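You operate a simulated robot arm through the tools that you are given. There is no shell and no other tool. Be economical: measure what you need, move in short steps, check, and stop when the job is done.

You are at the controls of a simulated two-armed robot. One attempt, no reset.

TASK
Press the sampler start key two times.
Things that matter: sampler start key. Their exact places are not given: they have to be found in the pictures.

The check looks at the end state, three seconds after you hand in, the way a careful person would. Anything else that was tipped, shoved, dropped, spilled or broken makes it a failure.

THE ROBOT
Two 7-joint arms with two-finger parallel grippers on one trunk, on a base that drives. Base frame: it is fixed to the floor where the robot stands at the start and does not move with it; the origin is under the middle of the robot, x ahead of it, y to its left, z up. Units: mm, rad, N and s.
The left shoulder is at the start at [70, 134, 1173], the right one opposite. With the tool pointing down near the work surface each hand reaches from about 180 to 640 mm from the robot's upright axis, wherever it stands, measured 20 degrees to its own side. Places, roughly: sampler start key [800, 0, 900]. Payload 1.57 kg a hand.
The tool frame of a hand sits at the grasp point between the pads (the TCP): z along the fingers, y along the line on which they close. The tips reach 30 mm beyond it. The gripper opens to 80 mm. The fingers are 17 mm wide and 12 mm thick; the gripper's body (40 by 82 mm) begins 80 mm behind the TCP.
Orientation is told as [roll, pitch, yaw] about the base's x, y, z axes, in that order, counted from this pose: with the fingers straight down and closing along the base's y, the tool's x points along the base's -x, its y along +y and its z along -z.

THE INTERFACE
- The arms move only by the tool play_rows. It takes "left_deltas", "right_deltas" or both (then of equal length, played together; a hand with none holds still); each is a list of rows, each a list of 7 numbers: the shift along the base's x, y, z in units of 500 mm (1.0 is 500 mm), then the turn, a rotation vector about the base's x, y, z in units of 180 degrees (1.0 is 180 degrees), then the opening, from 0 (shut) to 1 (fully open). In form: [[dx, dy, dz, wx, wy, wz, claw], ...]. A call has 1 to 8 rows; each row is the pose to reach, as a shift and turn from the pose commanded when the call began. A call with a number of a shift or a turn outside -1 to 1 is refused whole. Each row takes 0.2 s and may step no farther than 50 mm and 0.15 rad from the row before; otherwise, or with a gripper value out of range, the whole call is refused. A pose out of reach is approached as far as the arm can. The call stops where the force on the tool passes 40 N (or 10 N more than at its start, if that is more) or the arm is blocked; 0.2 s more then pass. The fingers move at their own pace (about 153 mm/s each) and stop on an object; they squeeze with about 31 N. The grip force told is the motor's: it shows also when the fingers shut on nothing. Time passes only in rows, and 0.2 s behind the last, so rows that repeat a pose let the fingers close. It gives the time, the measured TCP pose, the force on the tool (base axes), the opening and the grip force at its end, in the units of the frame above (readings bear some noise).
- Cameras (640 x 400 px; columns grow to the right, rows downward): "scene" is now at [140, -11.4, 1419.5]; the picture's right is [-0.15, -0.99, 0.00], its down [-0.38, 0.06, -0.92] and it looks along [0.91, -0.14, -0.39] (base axes); focal length 270 px, centre (320, 200). "left" rides on the left gripper at [72, 7, -122] in its tool frame; the picture's right is [-0.09, 1.00, 0.00], its down [-0.84, -0.08, -0.54] and it looks along [-0.54, -0.05, 0.84] (tool axes); focal length 238 px, centre (320, 200). "right" rides on the right gripper at [72, -7, -122] in its tool frame; the picture's right is [0.09, 1.00, 0.00], its down [-0.84, 0.08, -0.54] and it looks along [-0.54, 0.05, 0.84] (tool axes); focal length 238 px, centre (320, 200).
- grab_frame(camera): a new picture of that camera. The clock stands still meanwhile.
- lift_body(by): slides the trunk up (or, below 0, down) by that many mm; the arms and the scene camera ride with it, the base frame stays. It gives what a move gives, with no picture.
- drive_base(legs): drives the robot by 1 to 6 legs, each [ahead, left, turn to the left] in mm, mm and rad, along the robot's own axes; the way and the turn of a leg run together, so that a leg with both is an arc; at most 1500 mm and 3.142 rad a leg. The arms and the cameras ride along, it lands a little off, and it stops where it bumps. It gives what a move gives.
- turn_head(pan, tilt): turns the head with the scene camera to pan (to the left, within 1.501 rad either way) and tilt (down, from -0.506 to 1.204), counted from straight ahead of the robot. It gives what a move gives.
- measure_at(camera, pixels): for up to 12 pixels [column, row] of the newest picture of that camera ("zoom" is the newest enlarged one), the place [x, y, z] in the base frame of the surface seen there, good to about 3 mm. The clock stands still meanwhile.
- close_up(camera, box): a new picture of the part [left, top, right, bottom] of that camera's present view, enlarged. The clock stands still meanwhile.
- job_done(): hands the job in; it is judged then, once.

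Go step by step. Measure first, check grasps and placings, and put right what went wrong. The budget is 80 turns and 58 pictures, counting those below and the enlarged ones. Unless the task says otherwise, let go and move clear before handing in, and close with one line.

The tools are called after "Call:" as name(argument=value, ...) on one line, values as JSON. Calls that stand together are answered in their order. play_rows: Moves the arms, as the interface text tells. Its arguments: {"type":"object","properties":{"left_deltas":{"type":"array","items":{"type":"array","items":{"type":"number"}}},"right_deltas":{"type":"array","items":{"type":"array","items":{"type":"number"}}}},"required":[]} The other tools are called the same way: lift_body (by) slides the trunk up or down; drive_base (legs) drives the base; turn_head (pan, tilt) turns the head that bears the scene camera; grab_frame (camera) takes a picture; measure_at (camera, pixels) gives the place of the surface under pixels of a picture; close_up (camera, box) takes an enlarged picture of a part of a camera's view; job_done () hands the job in.

At the start:

```text
time: 0.0
left_tcp_pos: [485.0, 160.1, 1196.7]
left_orientation: [0.001, 0.001, 0.001]
left_force: [-0.1, -0.3, 0.0]
left_opening: 80.1
left_grip_force: 0.0
right_tcp_pos: [407.1, -171.7, 1282.5]
right_orientation: [0.0, 0.0, 0.001]
right_force: [0.2, -0.4, 0.2]
right_opening: 80.1
right_grip_force: 0.1
trunk travel left (down, up): [-747.0, 193.0]
robot x, y, heading: [-3.6, -0.1, -0.003]
head pan, tilt: [-0.152, 0.396]
```

scene: 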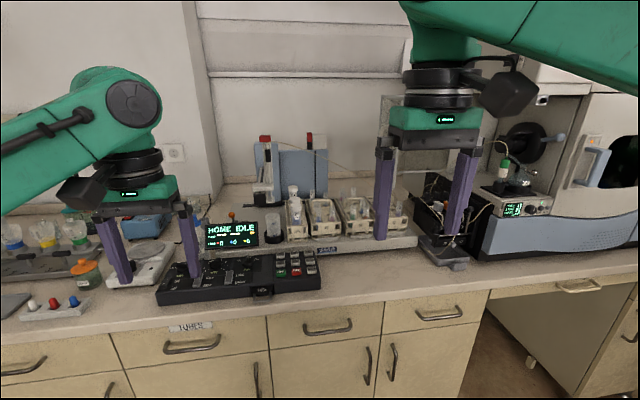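
right: 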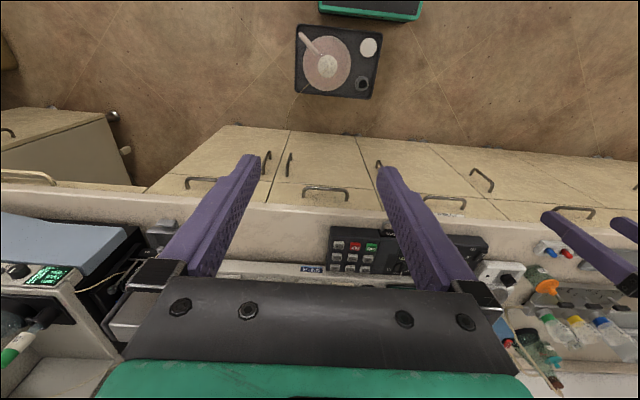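
left: 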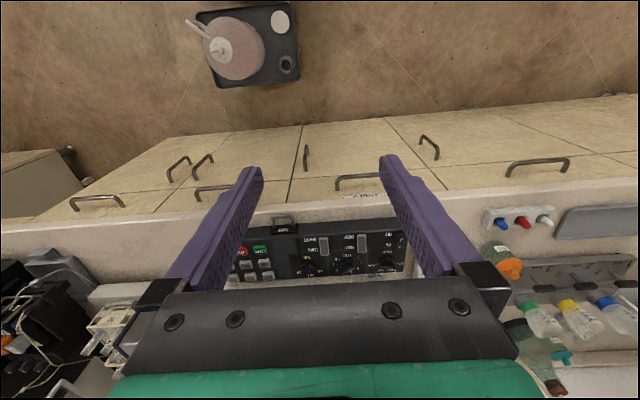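

The control panel with red and green keys sits around scene pixels (290,268). I take an enlarged view of it to read the labels.

Call:
close_up(camera="scene", box=[240, 240, 336, 300])

Call:
close_up(camera="scene", box=[150, 210, 342, 330])

```text
6.67 times, centred on (288, 270) of scene
```

zoom: 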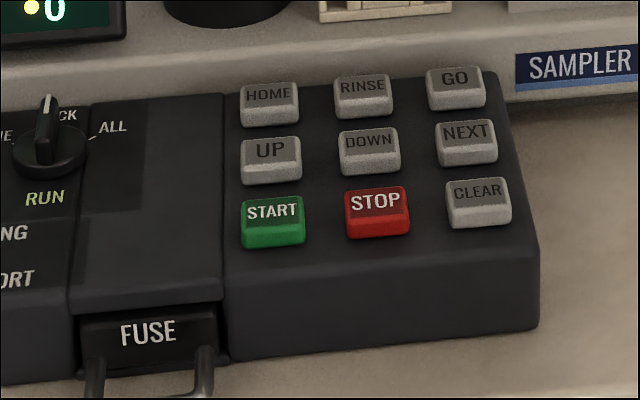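

```text
3.33 times, centred on (246, 270) of scene
```

zoom: 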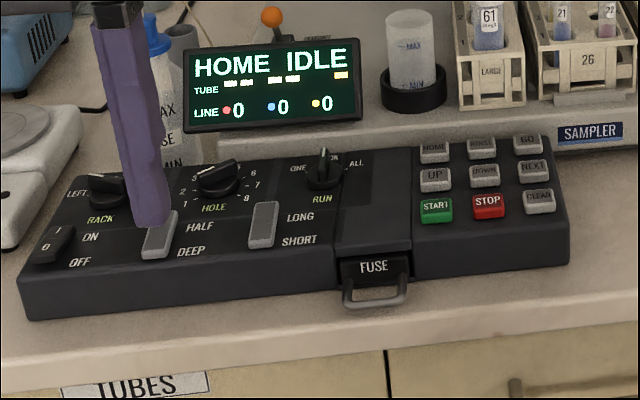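

The green START key is at (436,209) in the newest zoom, on the panel labelled SAMPLER. I measure it, its neighbours and the panel.

Call:
measure_at(camera="zoom", pixels=[[436, 206], [426, 206], [446, 206], [436, 200], [436, 211], [488, 202], [435, 176], [462, 215], [436, 235], [484, 172], [324, 155], [374, 290]])

Call:
close_up(camera="right", box=[310, 210, 406, 270])

```text
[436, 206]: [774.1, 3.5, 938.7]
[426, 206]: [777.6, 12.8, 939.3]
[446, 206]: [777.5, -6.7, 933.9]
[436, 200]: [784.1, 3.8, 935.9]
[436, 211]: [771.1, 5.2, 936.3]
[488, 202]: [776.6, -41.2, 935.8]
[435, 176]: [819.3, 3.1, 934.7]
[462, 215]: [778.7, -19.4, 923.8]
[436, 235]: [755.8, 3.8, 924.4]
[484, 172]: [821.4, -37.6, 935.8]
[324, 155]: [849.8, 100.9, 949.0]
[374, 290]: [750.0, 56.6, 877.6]
```

```text
6.67 times, centred on (358, 240) of right
```

zoom: 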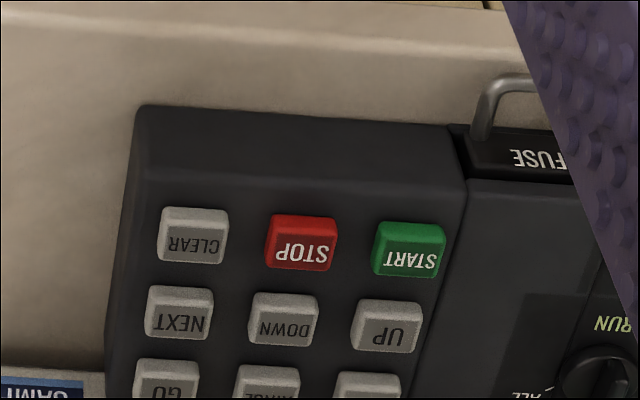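

START is centred near (777, 3), with its top at z≈937, and its pitch to the neighbours is about 44 mm. Before driving closer I check the counter front, the scenery heights and the floor in front.

Call:
measure_at(camera="scene", pixels=[[330, 326], [310, 370], [190, 345], [300, 310], [265, 140], [309, 135], [45, 230], [85, 265], [150, 225], [437, 315], [400, 100], [40, 365]])

Call:
turn_head(pan=0.3, tilt=1.0)

Call:
grab_frame(camera="scene")

```text
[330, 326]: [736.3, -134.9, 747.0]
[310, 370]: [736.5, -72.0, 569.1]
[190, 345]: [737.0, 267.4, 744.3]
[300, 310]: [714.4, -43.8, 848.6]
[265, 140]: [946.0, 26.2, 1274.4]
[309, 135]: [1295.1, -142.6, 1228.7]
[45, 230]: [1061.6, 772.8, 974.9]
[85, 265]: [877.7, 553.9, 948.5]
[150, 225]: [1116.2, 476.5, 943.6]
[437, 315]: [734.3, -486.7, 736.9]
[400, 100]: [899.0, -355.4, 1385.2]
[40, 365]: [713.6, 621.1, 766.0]
```

```text
time: 1.0
left_tcp_pos: [485.3, 160.6, 1197.3]
left_orientation: [0.0, 0.001, 0.0]
left_force: [0.0, 1.2, -0.8]
left_opening: 79.9
left_grip_force: 0.1
right_tcp_pos: [408.5, -172.3, 1283.1]
right_orientation: [0.001, 0.0, -0.002]
right_force: [-0.6, 1.2, -0.5]
right_opening: 80.1
right_grip_force: 0.0
trunk travel left (down, up): [-747.0, 193.0]
robot x, y, heading: [-0.8, 1.7, 0.003]
head pan, tilt: [0.3, 1.0]
```

```text
51 pictures are left
```

scene: 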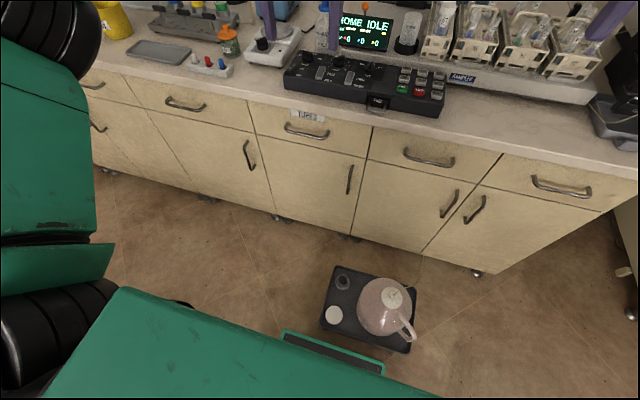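

A tray with a kettle stands on the floor directly ahead at (370,310), and the robot base front edge is at (330,355). I measure both to plan a way around.

Call:
measure_at(camera="scene", pixels=[[336, 266], [417, 283], [410, 353], [321, 326], [385, 285], [413, 340], [285, 333], [384, 372], [335, 240], [270, 219], [475, 275], [400, 300]])

Call:
turn_head(pan=0.0, tilt=1.2)

Call:
grab_frame(camera="scene")

```text
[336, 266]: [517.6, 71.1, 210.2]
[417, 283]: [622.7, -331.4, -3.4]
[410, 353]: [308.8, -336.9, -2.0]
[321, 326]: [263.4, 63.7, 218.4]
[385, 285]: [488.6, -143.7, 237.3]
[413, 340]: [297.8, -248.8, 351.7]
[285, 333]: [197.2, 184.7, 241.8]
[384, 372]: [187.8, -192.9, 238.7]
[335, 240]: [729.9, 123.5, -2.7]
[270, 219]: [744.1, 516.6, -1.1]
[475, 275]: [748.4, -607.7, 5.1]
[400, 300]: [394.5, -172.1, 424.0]
```

```text
time: 1.8
left_tcp_pos: [484.8, 161.1, 1197.2]
left_orientation: [-0.001, 0.002, 0.0]
left_force: [-0.2, 0.6, -1.1]
left_opening: 80.3
left_grip_force: 0.1
right_tcp_pos: [409.0, -173.0, 1284.9]
right_orientation: [0.0, -0.002, -0.001]
right_force: [-0.6, 0.3, 0.5]
right_opening: 80.0
right_grip_force: 0.1
trunk travel left (down, up): [-747.0, 193.0]
robot x, y, heading: [-4.3, 1.0, -0.001]
head pan, tilt: [0.0, 1.201]
```

```text
50 pictures are left
```

scene: 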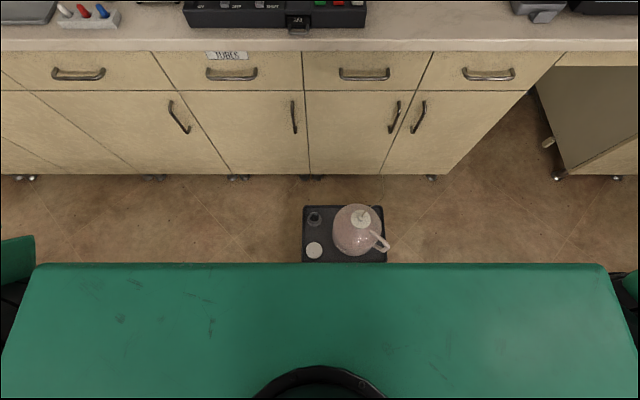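

The kettle stands on a low stool (x 263–520, y about −150…70, top z 214), so I will go around it: first left, then ahead. First I look to the left for obstacles.

Call:
turn_head(pan=1.2, tilt=0.7)

Call:
grab_frame(camera="scene")

Call:
turn_head(pan=0.75, tilt=0.7)

Call:
grab_frame(camera="scene")

```text
time: 3.2
left_tcp_pos: [484.6, 161.2, 1196.9]
left_orientation: [0.0, 0.003, 0.0]
left_force: [0.9, -0.1, -0.3]
left_opening: 79.9
left_grip_force: 0.1
right_tcp_pos: [407.9, -173.1, 1283.9]
right_orientation: [0.001, 0.0, -0.002]
right_force: [0.6, 0.1, -0.7]
right_opening: 79.9
right_grip_force: 0.0
trunk travel left (down, up): [-747.0, 193.0]
robot x, y, heading: [1.5, 0.3, -0.004]
head pan, tilt: [1.201, 0.7]
```

```text
49 pictures are left
```

scene: 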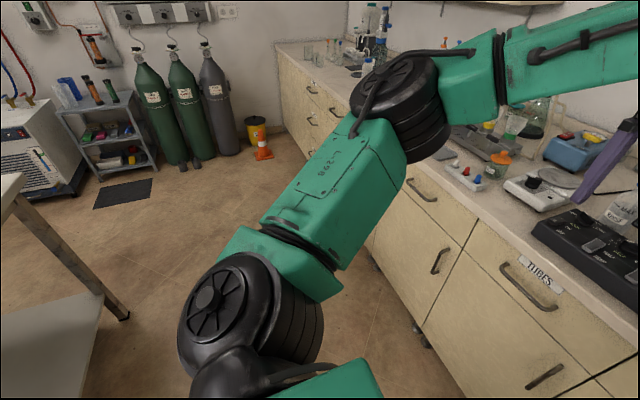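

```text
time: 4.1
left_tcp_pos: [485.5, 160.8, 1197.2]
left_orientation: [0.002, 0.002, 0.001]
left_force: [-0.4, 0.1, 1.1]
left_opening: 79.9
left_grip_force: 0.0
right_tcp_pos: [408.3, -172.5, 1283.1]
right_orientation: [0.0, -0.001, -0.002]
right_force: [0.7, 0.2, 0.4]
right_opening: 80.1
right_grip_force: 0.1
trunk travel left (down, up): [-747.0, 193.0]
robot x, y, heading: [1.1, 1.5, 0.003]
head pan, tilt: [0.75, 0.7]
```

```text
48 pictures are left
```

scene: 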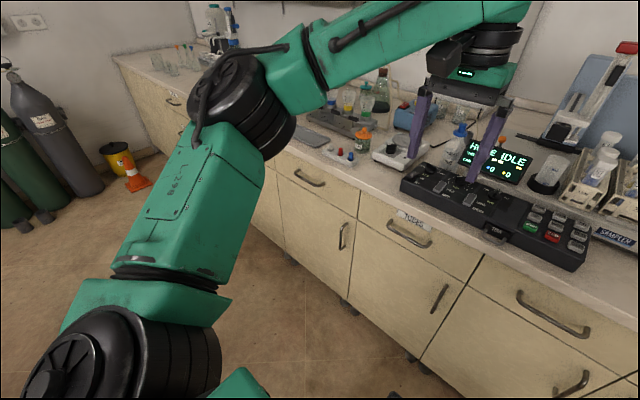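

The floor to the left is clear, with bottles and a cone far off at (120,165). I drive left 345 mm and look back at the stool before going ahead.

Call:
drive_base(legs=[[0, 345, 0]])

Call:
turn_head(pan=-0.5, tilt=1.15)

Call:
grab_frame(camera="scene")

```text
time: 6.4
left_tcp_pos: [485.1, 509.4, 1197.7]
left_orientation: [0.001, 0.002, 0.0]
left_force: [-0.3, 1.0, 0.7]
left_opening: 79.8
left_grip_force: 0.1
right_tcp_pos: [407.5, 175.7, 1282.6]
right_orientation: [0.002, 0.001, -0.002]
right_force: [0.0, -0.1, -0.2]
right_opening: 80.1
right_grip_force: 0.1
trunk travel left (down, up): [-747.0, 193.0]
robot x, y, heading: [-0.3, 351.4, 0.002]
head pan, tilt: [0.75, 0.7]
```

```text
time: 7.8
left_tcp_pos: [485.5, 510.9, 1196.2]
left_orientation: [-0.001, 0.001, 0.0]
left_force: [0.0, 0.9, 0.1]
left_opening: 80.2
left_grip_force: 0.1
right_tcp_pos: [408.1, 178.6, 1282.2]
right_orientation: [-0.001, 0.0, -0.002]
right_force: [0.8, -0.4, -0.9]
right_opening: 80.1
right_grip_force: 0.1
trunk travel left (down, up): [-747.0, 193.0]
robot x, y, heading: [-2.8, 345.9, -0.001]
head pan, tilt: [-0.499, 1.15]
```

```text
47 pictures are left
```

scene: 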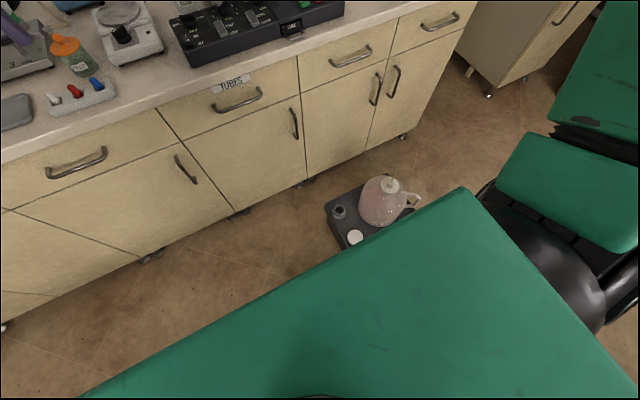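

The stool's left edge shows at (326,205)–(345,245). I measure it and the body's corner once more.

Call:
measure_at(camera="scene", pixels=[[328, 204], [345, 243], [338, 225], [462, 190], [600, 370], [335, 250], [300, 265]])

Call:
grab_frame(camera="right")

```text
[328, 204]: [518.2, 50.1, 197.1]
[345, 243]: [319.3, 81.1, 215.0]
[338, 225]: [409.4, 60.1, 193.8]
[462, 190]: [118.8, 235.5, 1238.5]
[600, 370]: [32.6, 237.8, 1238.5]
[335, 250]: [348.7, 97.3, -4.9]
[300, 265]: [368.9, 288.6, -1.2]
```

```text
46 pictures are left
```

right: 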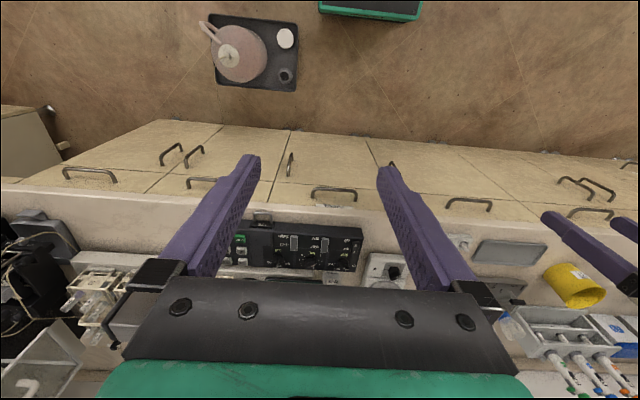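

In the right camera the base's right edge is near (320,8) and the stool's left edge near (298,60). I measure the gap.

Call:
measure_at(camera="right", pixels=[[322, 10], [322, 3], [419, 17], [420, 5], [296, 28], [295, 88], [370, 17]])

```text
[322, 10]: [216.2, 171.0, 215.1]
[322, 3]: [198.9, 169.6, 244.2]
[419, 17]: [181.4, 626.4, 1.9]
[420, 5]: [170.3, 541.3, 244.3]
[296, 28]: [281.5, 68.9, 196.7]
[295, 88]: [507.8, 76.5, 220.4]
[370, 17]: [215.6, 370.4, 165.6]
```

The base spans y≈168–541 and the stool ends at y≈77, a gap of about 90 mm. I drive straight ahead 320 mm.

Call:
drive_base(legs=[[320, 0, 0]])

Call:
turn_head(pan=-0.6, tilt=0.8)

Call:
grab_frame(camera="scene")

Call:
grab_frame(camera="right")

```text
time: 10.0
left_tcp_pos: [816.7, 504.4, 1196.7]
left_orientation: [-0.001, 0.001, -0.013]
left_force: [0.4, -0.3, 0.6]
left_opening: 80.0
left_grip_force: 0.0
right_tcp_pos: [735.8, 171.8, 1284.8]
right_orientation: [0.001, -0.001, -0.012]
right_force: [0.5, 0.2, -0.5]
right_opening: 80.1
right_grip_force: 0.0
trunk travel left (down, up): [-747.0, 193.0]
robot x, y, heading: [332.0, 346.2, -0.015]
head pan, tilt: [-0.499, 1.15]
```

```text
time: 10.8
left_tcp_pos: [819.4, 502.7, 1196.7]
left_orientation: [0.0, 0.001, -0.013]
left_force: [-0.5, 0.4, 0.1]
left_opening: 79.7
left_grip_force: 0.0
right_tcp_pos: [737.5, 170.8, 1283.2]
right_orientation: [0.001, 0.001, -0.012]
right_force: [0.5, 1.4, -0.2]
right_opening: 79.9
right_grip_force: 0.2
trunk travel left (down, up): [-747.0, 193.0]
robot x, y, heading: [326.9, 347.8, -0.014]
head pan, tilt: [-0.6, 0.799]
```

```text
45 pictures are left
```

scene: 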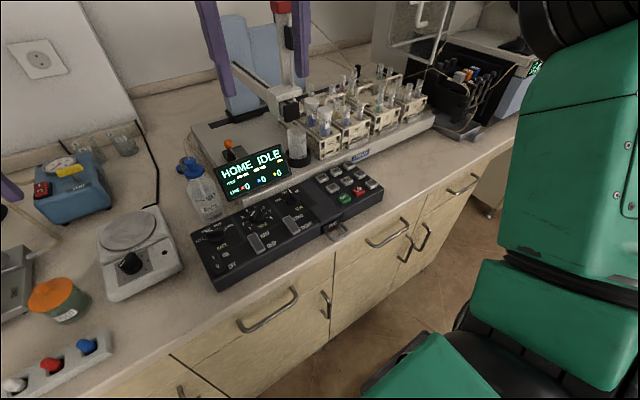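

```text
44 pictures are left
```

right: 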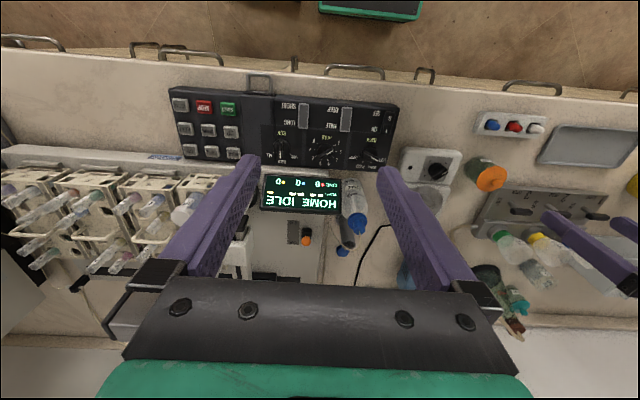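

Now the key is visible at scene (345,197) and right (228,108). I measure from a close-up of both.

Call:
close_up(camera="scene", box=[300, 155, 396, 215])

Call:
measure_at(camera="right", pixels=[[228, 108], [221, 107], [236, 109], [228, 102], [228, 113], [204, 106], [230, 131]])

Call:
measure_at(camera="scene", pixels=[[280, 3], [245, 150], [282, 150], [270, 95], [290, 105], [325, 110], [297, 130]])

```text
6.67 times, centred on (348, 185) of scene
```

zoom: 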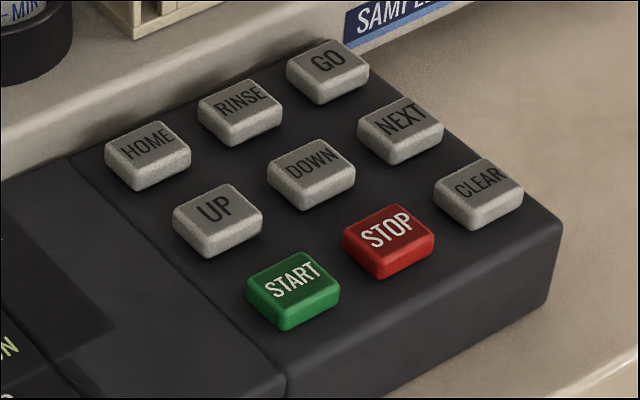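

```text
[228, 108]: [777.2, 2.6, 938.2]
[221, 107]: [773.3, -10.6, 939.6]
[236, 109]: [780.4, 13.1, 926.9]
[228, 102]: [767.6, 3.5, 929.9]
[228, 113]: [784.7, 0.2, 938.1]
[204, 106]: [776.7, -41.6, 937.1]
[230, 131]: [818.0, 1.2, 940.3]
```

```text
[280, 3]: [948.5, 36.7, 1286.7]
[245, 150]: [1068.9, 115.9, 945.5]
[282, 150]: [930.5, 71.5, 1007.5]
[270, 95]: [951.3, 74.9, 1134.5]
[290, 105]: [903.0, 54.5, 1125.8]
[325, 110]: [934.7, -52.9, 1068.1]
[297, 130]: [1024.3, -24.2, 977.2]
```

START's centre is (777, 2.5), top z≈938. I shut the right gripper and move sideways at height above it, then start down.

Call:
play_rows(right_deltas=[[0.02, -0.084, 0, 0, 0, 0, 0], [0.04, -0.168, 0, 0, 0, 0, 0], [0.06, -0.252, 0, 0, 0, 0, 0], [0.079, -0.3366, 0, 0, 0, 0, 0], [0.079, -0.3366, -0.09, 0, 0, 0, 0], [0.079, -0.3366, -0.18, 0, 0, 0, 0], [0.079, -0.3366, -0.27, 0, 0, 0, 0], [0.079, -0.3366, -0.36, 0, 0, 0, 0]])

```text
time: 12.6
left_tcp_pos: [819.7, 502.2, 1196.9]
left_orientation: [0.0, 0.002, -0.012]
left_force: [0.4, 0.2, 0.5]
left_opening: 79.9
left_grip_force: 0.2
right_tcp_pos: [777.4, 1.7, 1101.0]
right_orientation: [0.001, 0.001, -0.011]
right_force: [-0.4, -0.1, -0.9]
right_opening: 0.0
right_grip_force: 21.8
trunk travel left (down, up): [-747.0, 193.0]
robot x, y, heading: [330.9, 347.4, -0.012]
head pan, tilt: [-0.6, 0.799]
```

The hand hangs at (777.4, 1.7, 1101), shut. I lower it 110 mm so the tips are about 23 mm above the key, then look.

Call:
play_rows(right_deltas=[[0, 0.0016, -0.08, 0, 0, 0, 0], [0, 0.0016, -0.16, 0, 0, 0, 0], [0, 0.0016, -0.22, 0, 0, 0, 0], [0, 0.0016, -0.22, 0, 0, 0, 0]])

Call:
close_up(camera="scene", box=[268, 135, 396, 215])

Call:
grab_frame(camera="right")

```text
time: 13.6
left_tcp_pos: [818.9, 503.1, 1197.7]
left_orientation: [0.0, -0.001, -0.011]
left_force: [-0.8, -0.1, 0.0]
left_opening: 79.7
left_grip_force: 0.0
right_tcp_pos: [775.1, 3.6, 992.1]
right_orientation: [0.001, -0.004, -0.015]
right_force: [-0.6, 0.1, -0.1]
right_opening: 0.0
right_grip_force: 21.6
trunk travel left (down, up): [-747.0, 193.0]
robot x, y, heading: [330.6, 345.6, -0.014]
head pan, tilt: [-0.6, 0.799]
```

```text
5.00 times, centred on (332, 175) of scene
```

zoom: 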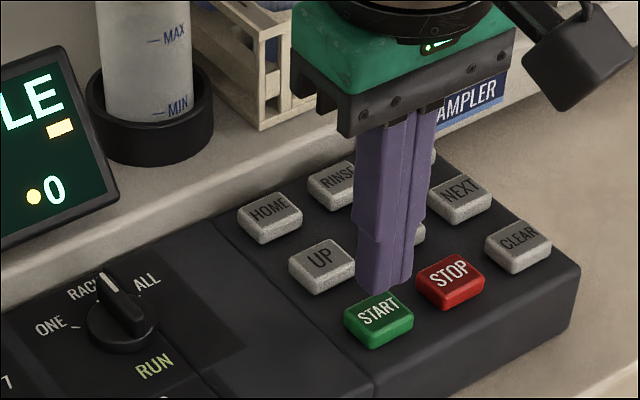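

```text
41 pictures are left
```

right: 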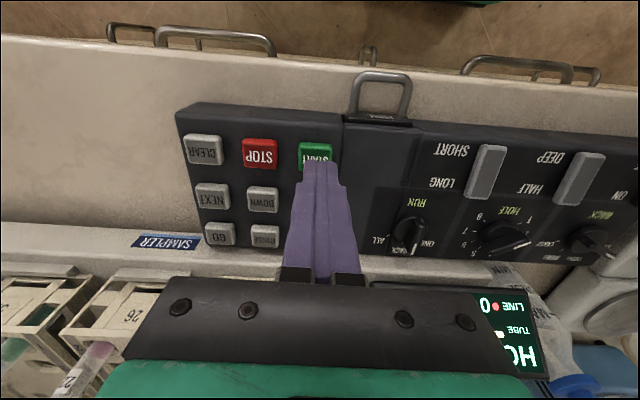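

The tips stand over START in both views. I lower gently in small steps and watch the force and the display.

Call:
play_rows(right_deltas=[[0.003, -0.002, -0.02, 0, 0, 0, 0], [0.003, -0.002, -0.036, 0, 0, 0, 0], [0.003, -0.002, -0.042, 0, 0, 0, 0], [0.003, -0.002, -0.048, 0, 0, 0, 0], [0.003, -0.002, -0.052, 0, 0, 0, 0]])

Call:
close_up(camera="scene", box=[204, 125, 396, 245])

```text
time: 14.8
left_tcp_pos: [818.4, 503.1, 1196.4]
left_orientation: [0.0, -0.001, -0.012]
left_force: [-0.1, 0.0, 0.3]
left_opening: 80.3
left_grip_force: 0.0
right_tcp_pos: [779.4, 1.4, 967.9]
right_orientation: [0.0, -0.003, -0.014]
right_force: [-0.1, -0.7, 0.4]
right_opening: 0.0
right_grip_force: 21.4
trunk travel left (down, up): [-747.0, 193.0]
robot x, y, heading: [330.7, 349.9, -0.006]
head pan, tilt: [-0.6, 0.799]
```

```text
3.33 times, centred on (300, 185) of scene
```

zoom: 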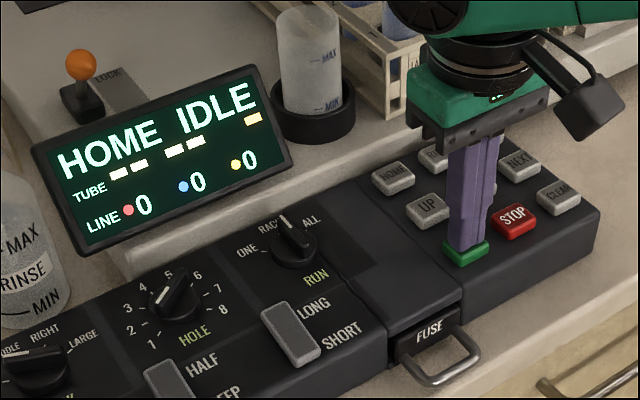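

The tips are at the key with no force yet. I go down another few millimetres.

Call:
play_rows(right_deltas=[[-0.003, 0, -0.003, 0, 0, 0, 0], [-0.003, 0, -0.006, 0, 0, 0, 0]])

Call:
close_up(camera="scene", box=[204, 125, 396, 245])

```text
time: 15.4
left_tcp_pos: [819.7, 504.0, 1197.1]
left_orientation: [0.0, 0.002, -0.014]
left_force: [0.3, -0.4, -0.2]
left_opening: 79.9
left_grip_force: 0.0
right_tcp_pos: [778.2, 2.3, 964.1]
right_orientation: [0.001, -0.002, -0.014]
right_force: [0.4, 0.7, 0.9]
right_opening: 0.1
right_grip_force: 21.4
trunk travel left (down, up): [-747.0, 193.0]
robot x, y, heading: [332.7, 347.7, -0.013]
head pan, tilt: [-0.6, 0.799]
```

```text
3.33 times, centred on (300, 185) of scene
```

zoom: 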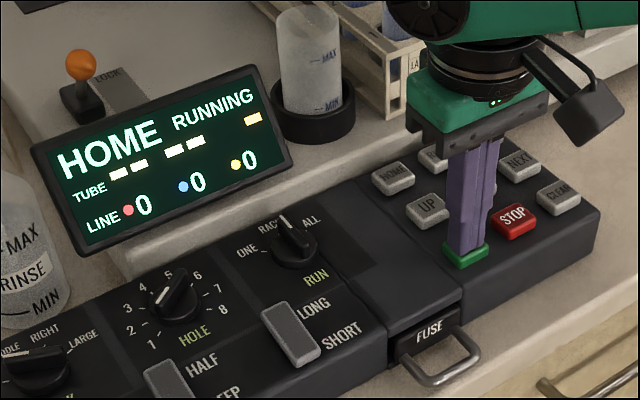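

The display now reads RUNNING, so the first press registered. I raise the hand clear of the key to release it, and check.

Call:
play_rows(right_deltas=[[0, 0, 0.015, 0, 0, 0, 0], [0, 0, 0.035, 0, 0, 0, 0], [0, 0, 0.035, 0, 0, 0, 0]])

Call:
close_up(camera="scene", box=[204, 125, 396, 245])

```text
time: 16.2
left_tcp_pos: [819.4, 502.6, 1196.3]
left_orientation: [0.0, 0.002, -0.012]
left_force: [0.5, 0.3, 0.4]
left_opening: 80.0
left_grip_force: 0.1
right_tcp_pos: [777.8, 1.4, 983.5]
right_orientation: [-0.001, 0.0, -0.013]
right_force: [0.6, 0.0, 0.2]
right_opening: 0.1
right_grip_force: 21.8
trunk travel left (down, up): [-747.0, 193.0]
robot x, y, heading: [331.0, 349.9, -0.009]
head pan, tilt: [-0.6, 0.799]
```

```text
3.33 times, centred on (300, 185) of scene
```

zoom: 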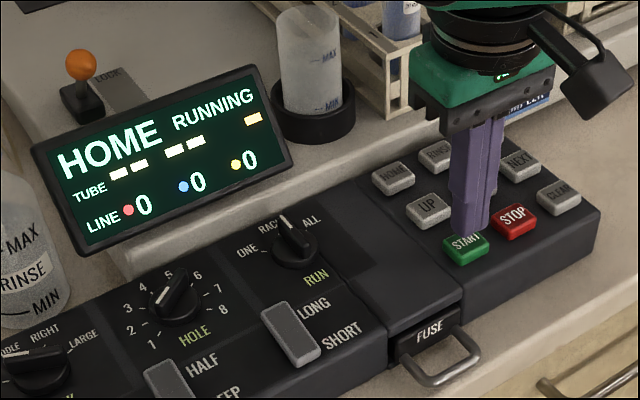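

The key is back up and the display still shows RUNNING. I make the second press to the same depth (TCP z≈963.5), then release it upward.

Call:
play_rows(right_deltas=[[0, 0, -0.02, 0, 0, 0, 0], [0, 0, -0.032, 0, 0, 0, 0], [0, 0, -0.038, 0, 0, 0, 0], [0, 0, -0.041, 0, 0, 0, 0], [0, 0, -0.041, 0, 0, 0, 0]])

Call:
close_up(camera="scene", box=[204, 125, 396, 245])

```text
time: 17.4
left_tcp_pos: [817.9, 503.7, 1196.7]
left_orientation: [0.001, 0.0, -0.01]
left_force: [-0.4, -0.8, -0.4]
left_opening: 79.9
left_grip_force: 0.0
right_tcp_pos: [776.9, 2.9, 962.5]
right_orientation: [0.0, -0.003, -0.016]
right_force: [1.5, -3.7, 8.6]
right_opening: 0.0
right_grip_force: 21.3
trunk travel left (down, up): [-747.0, 193.0]
robot x, y, heading: [332.8, 349.8, -0.01]
head pan, tilt: [-0.6, 0.799]
```

```text
3.33 times, centred on (300, 185) of scene
```

zoom: 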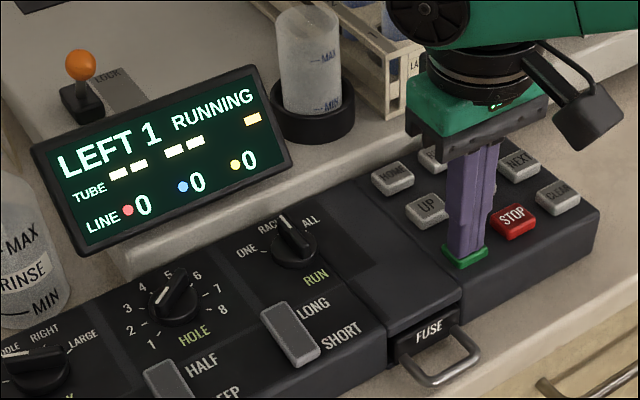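

The key is fully down (8.6 N, lower than the first press that registered), so the second press is made. I release straight up and then clear away.

Call:
play_rows(right_deltas=[[0, 0, 0.03, 0, 0, 0, 0], [0, 0, 0.1, 0, 0, 0, 0], [0, 0, 0.19, 0, 0, 0, 0], [0, 0, 0.28, 0, 0, 0, 0], [0, 0, 0.37, 0, 0, 0, 0], [0, 0, 0.46, 0, 0, 0, 0], [0, 0, 0.55, 0, 0, 0, 0]])

Call:
grab_frame(camera="scene")

Call:
close_up(camera="scene", box=[204, 125, 396, 245])

```text
time: 19.0
left_tcp_pos: [818.8, 503.6, 1197.0]
left_orientation: [-0.002, 0.001, -0.012]
left_force: [-0.3, 0.0, 0.4]
left_opening: 80.2
left_grip_force: 0.0
right_tcp_pos: [777.9, 4.1, 1236.7]
right_orientation: [0.0, -0.001, -0.012]
right_force: [-0.1, -0.5, 0.5]
right_opening: 0.1
right_grip_force: 21.3
trunk travel left (down, up): [-747.0, 193.0]
robot x, y, heading: [330.5, 348.1, -0.012]
head pan, tilt: [-0.6, 0.799]
```

```text
36 pictures are left
```

scene: 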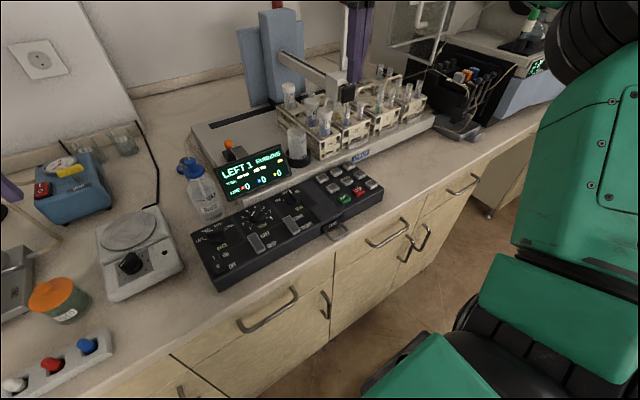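

```text
3.33 times, centred on (300, 185) of scene
```

zoom: 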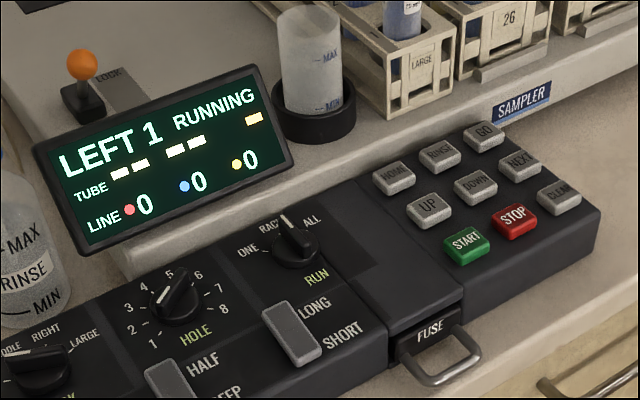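

The key is released, nothing else has moved but the sampler's own arm, and the run is going. I draw the hand away from the sampler's arm.

Call:
play_rows(right_deltas=[[-0.04, 0.06, 0.04, 0, 0, 0, 0], [-0.08, 0.12, 0.08, 0, 0, 0, 0], [-0.14, 0.18, 0.09, 0, 0, 0, 0], [-0.2, 0.24, 0.09, 0, 0, 0, 0]])

Call:
grab_frame(camera="scene")

```text
time: 20.0
left_tcp_pos: [817.1, 503.4, 1197.7]
left_orientation: [0.0, -0.002, -0.012]
left_force: [0.9, 0.6, -1.4]
left_opening: 80.3
left_grip_force: 0.0
right_tcp_pos: [675.1, 123.6, 1281.6]
right_orientation: [-0.002, -0.001, -0.015]
right_force: [-0.7, -0.3, 0.0]
right_opening: 0.1
right_grip_force: 22.1
trunk travel left (down, up): [-747.0, 193.0]
robot x, y, heading: [331.7, 349.0, -0.014]
head pan, tilt: [-0.6, 0.799]
```

```text
34 pictures are left
```

scene: 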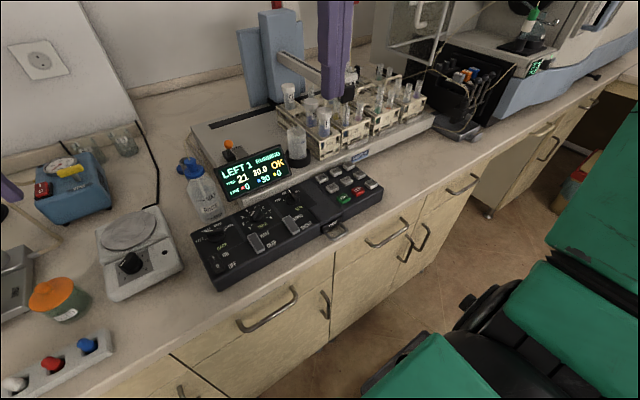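

The key has been pressed and released twice, the run is going, and the hand is clear, so I hand in.

Call:
job_done()

```text
The job is handed in.
```

I pressed the sampler START key twice, letting it come fully up in between, and nothing else was touched. The first press switched the display from IDLE to RUNNING. The display had no separate sign for the second, but the key went fully down (8.6 N), slightly deeper than on the first.
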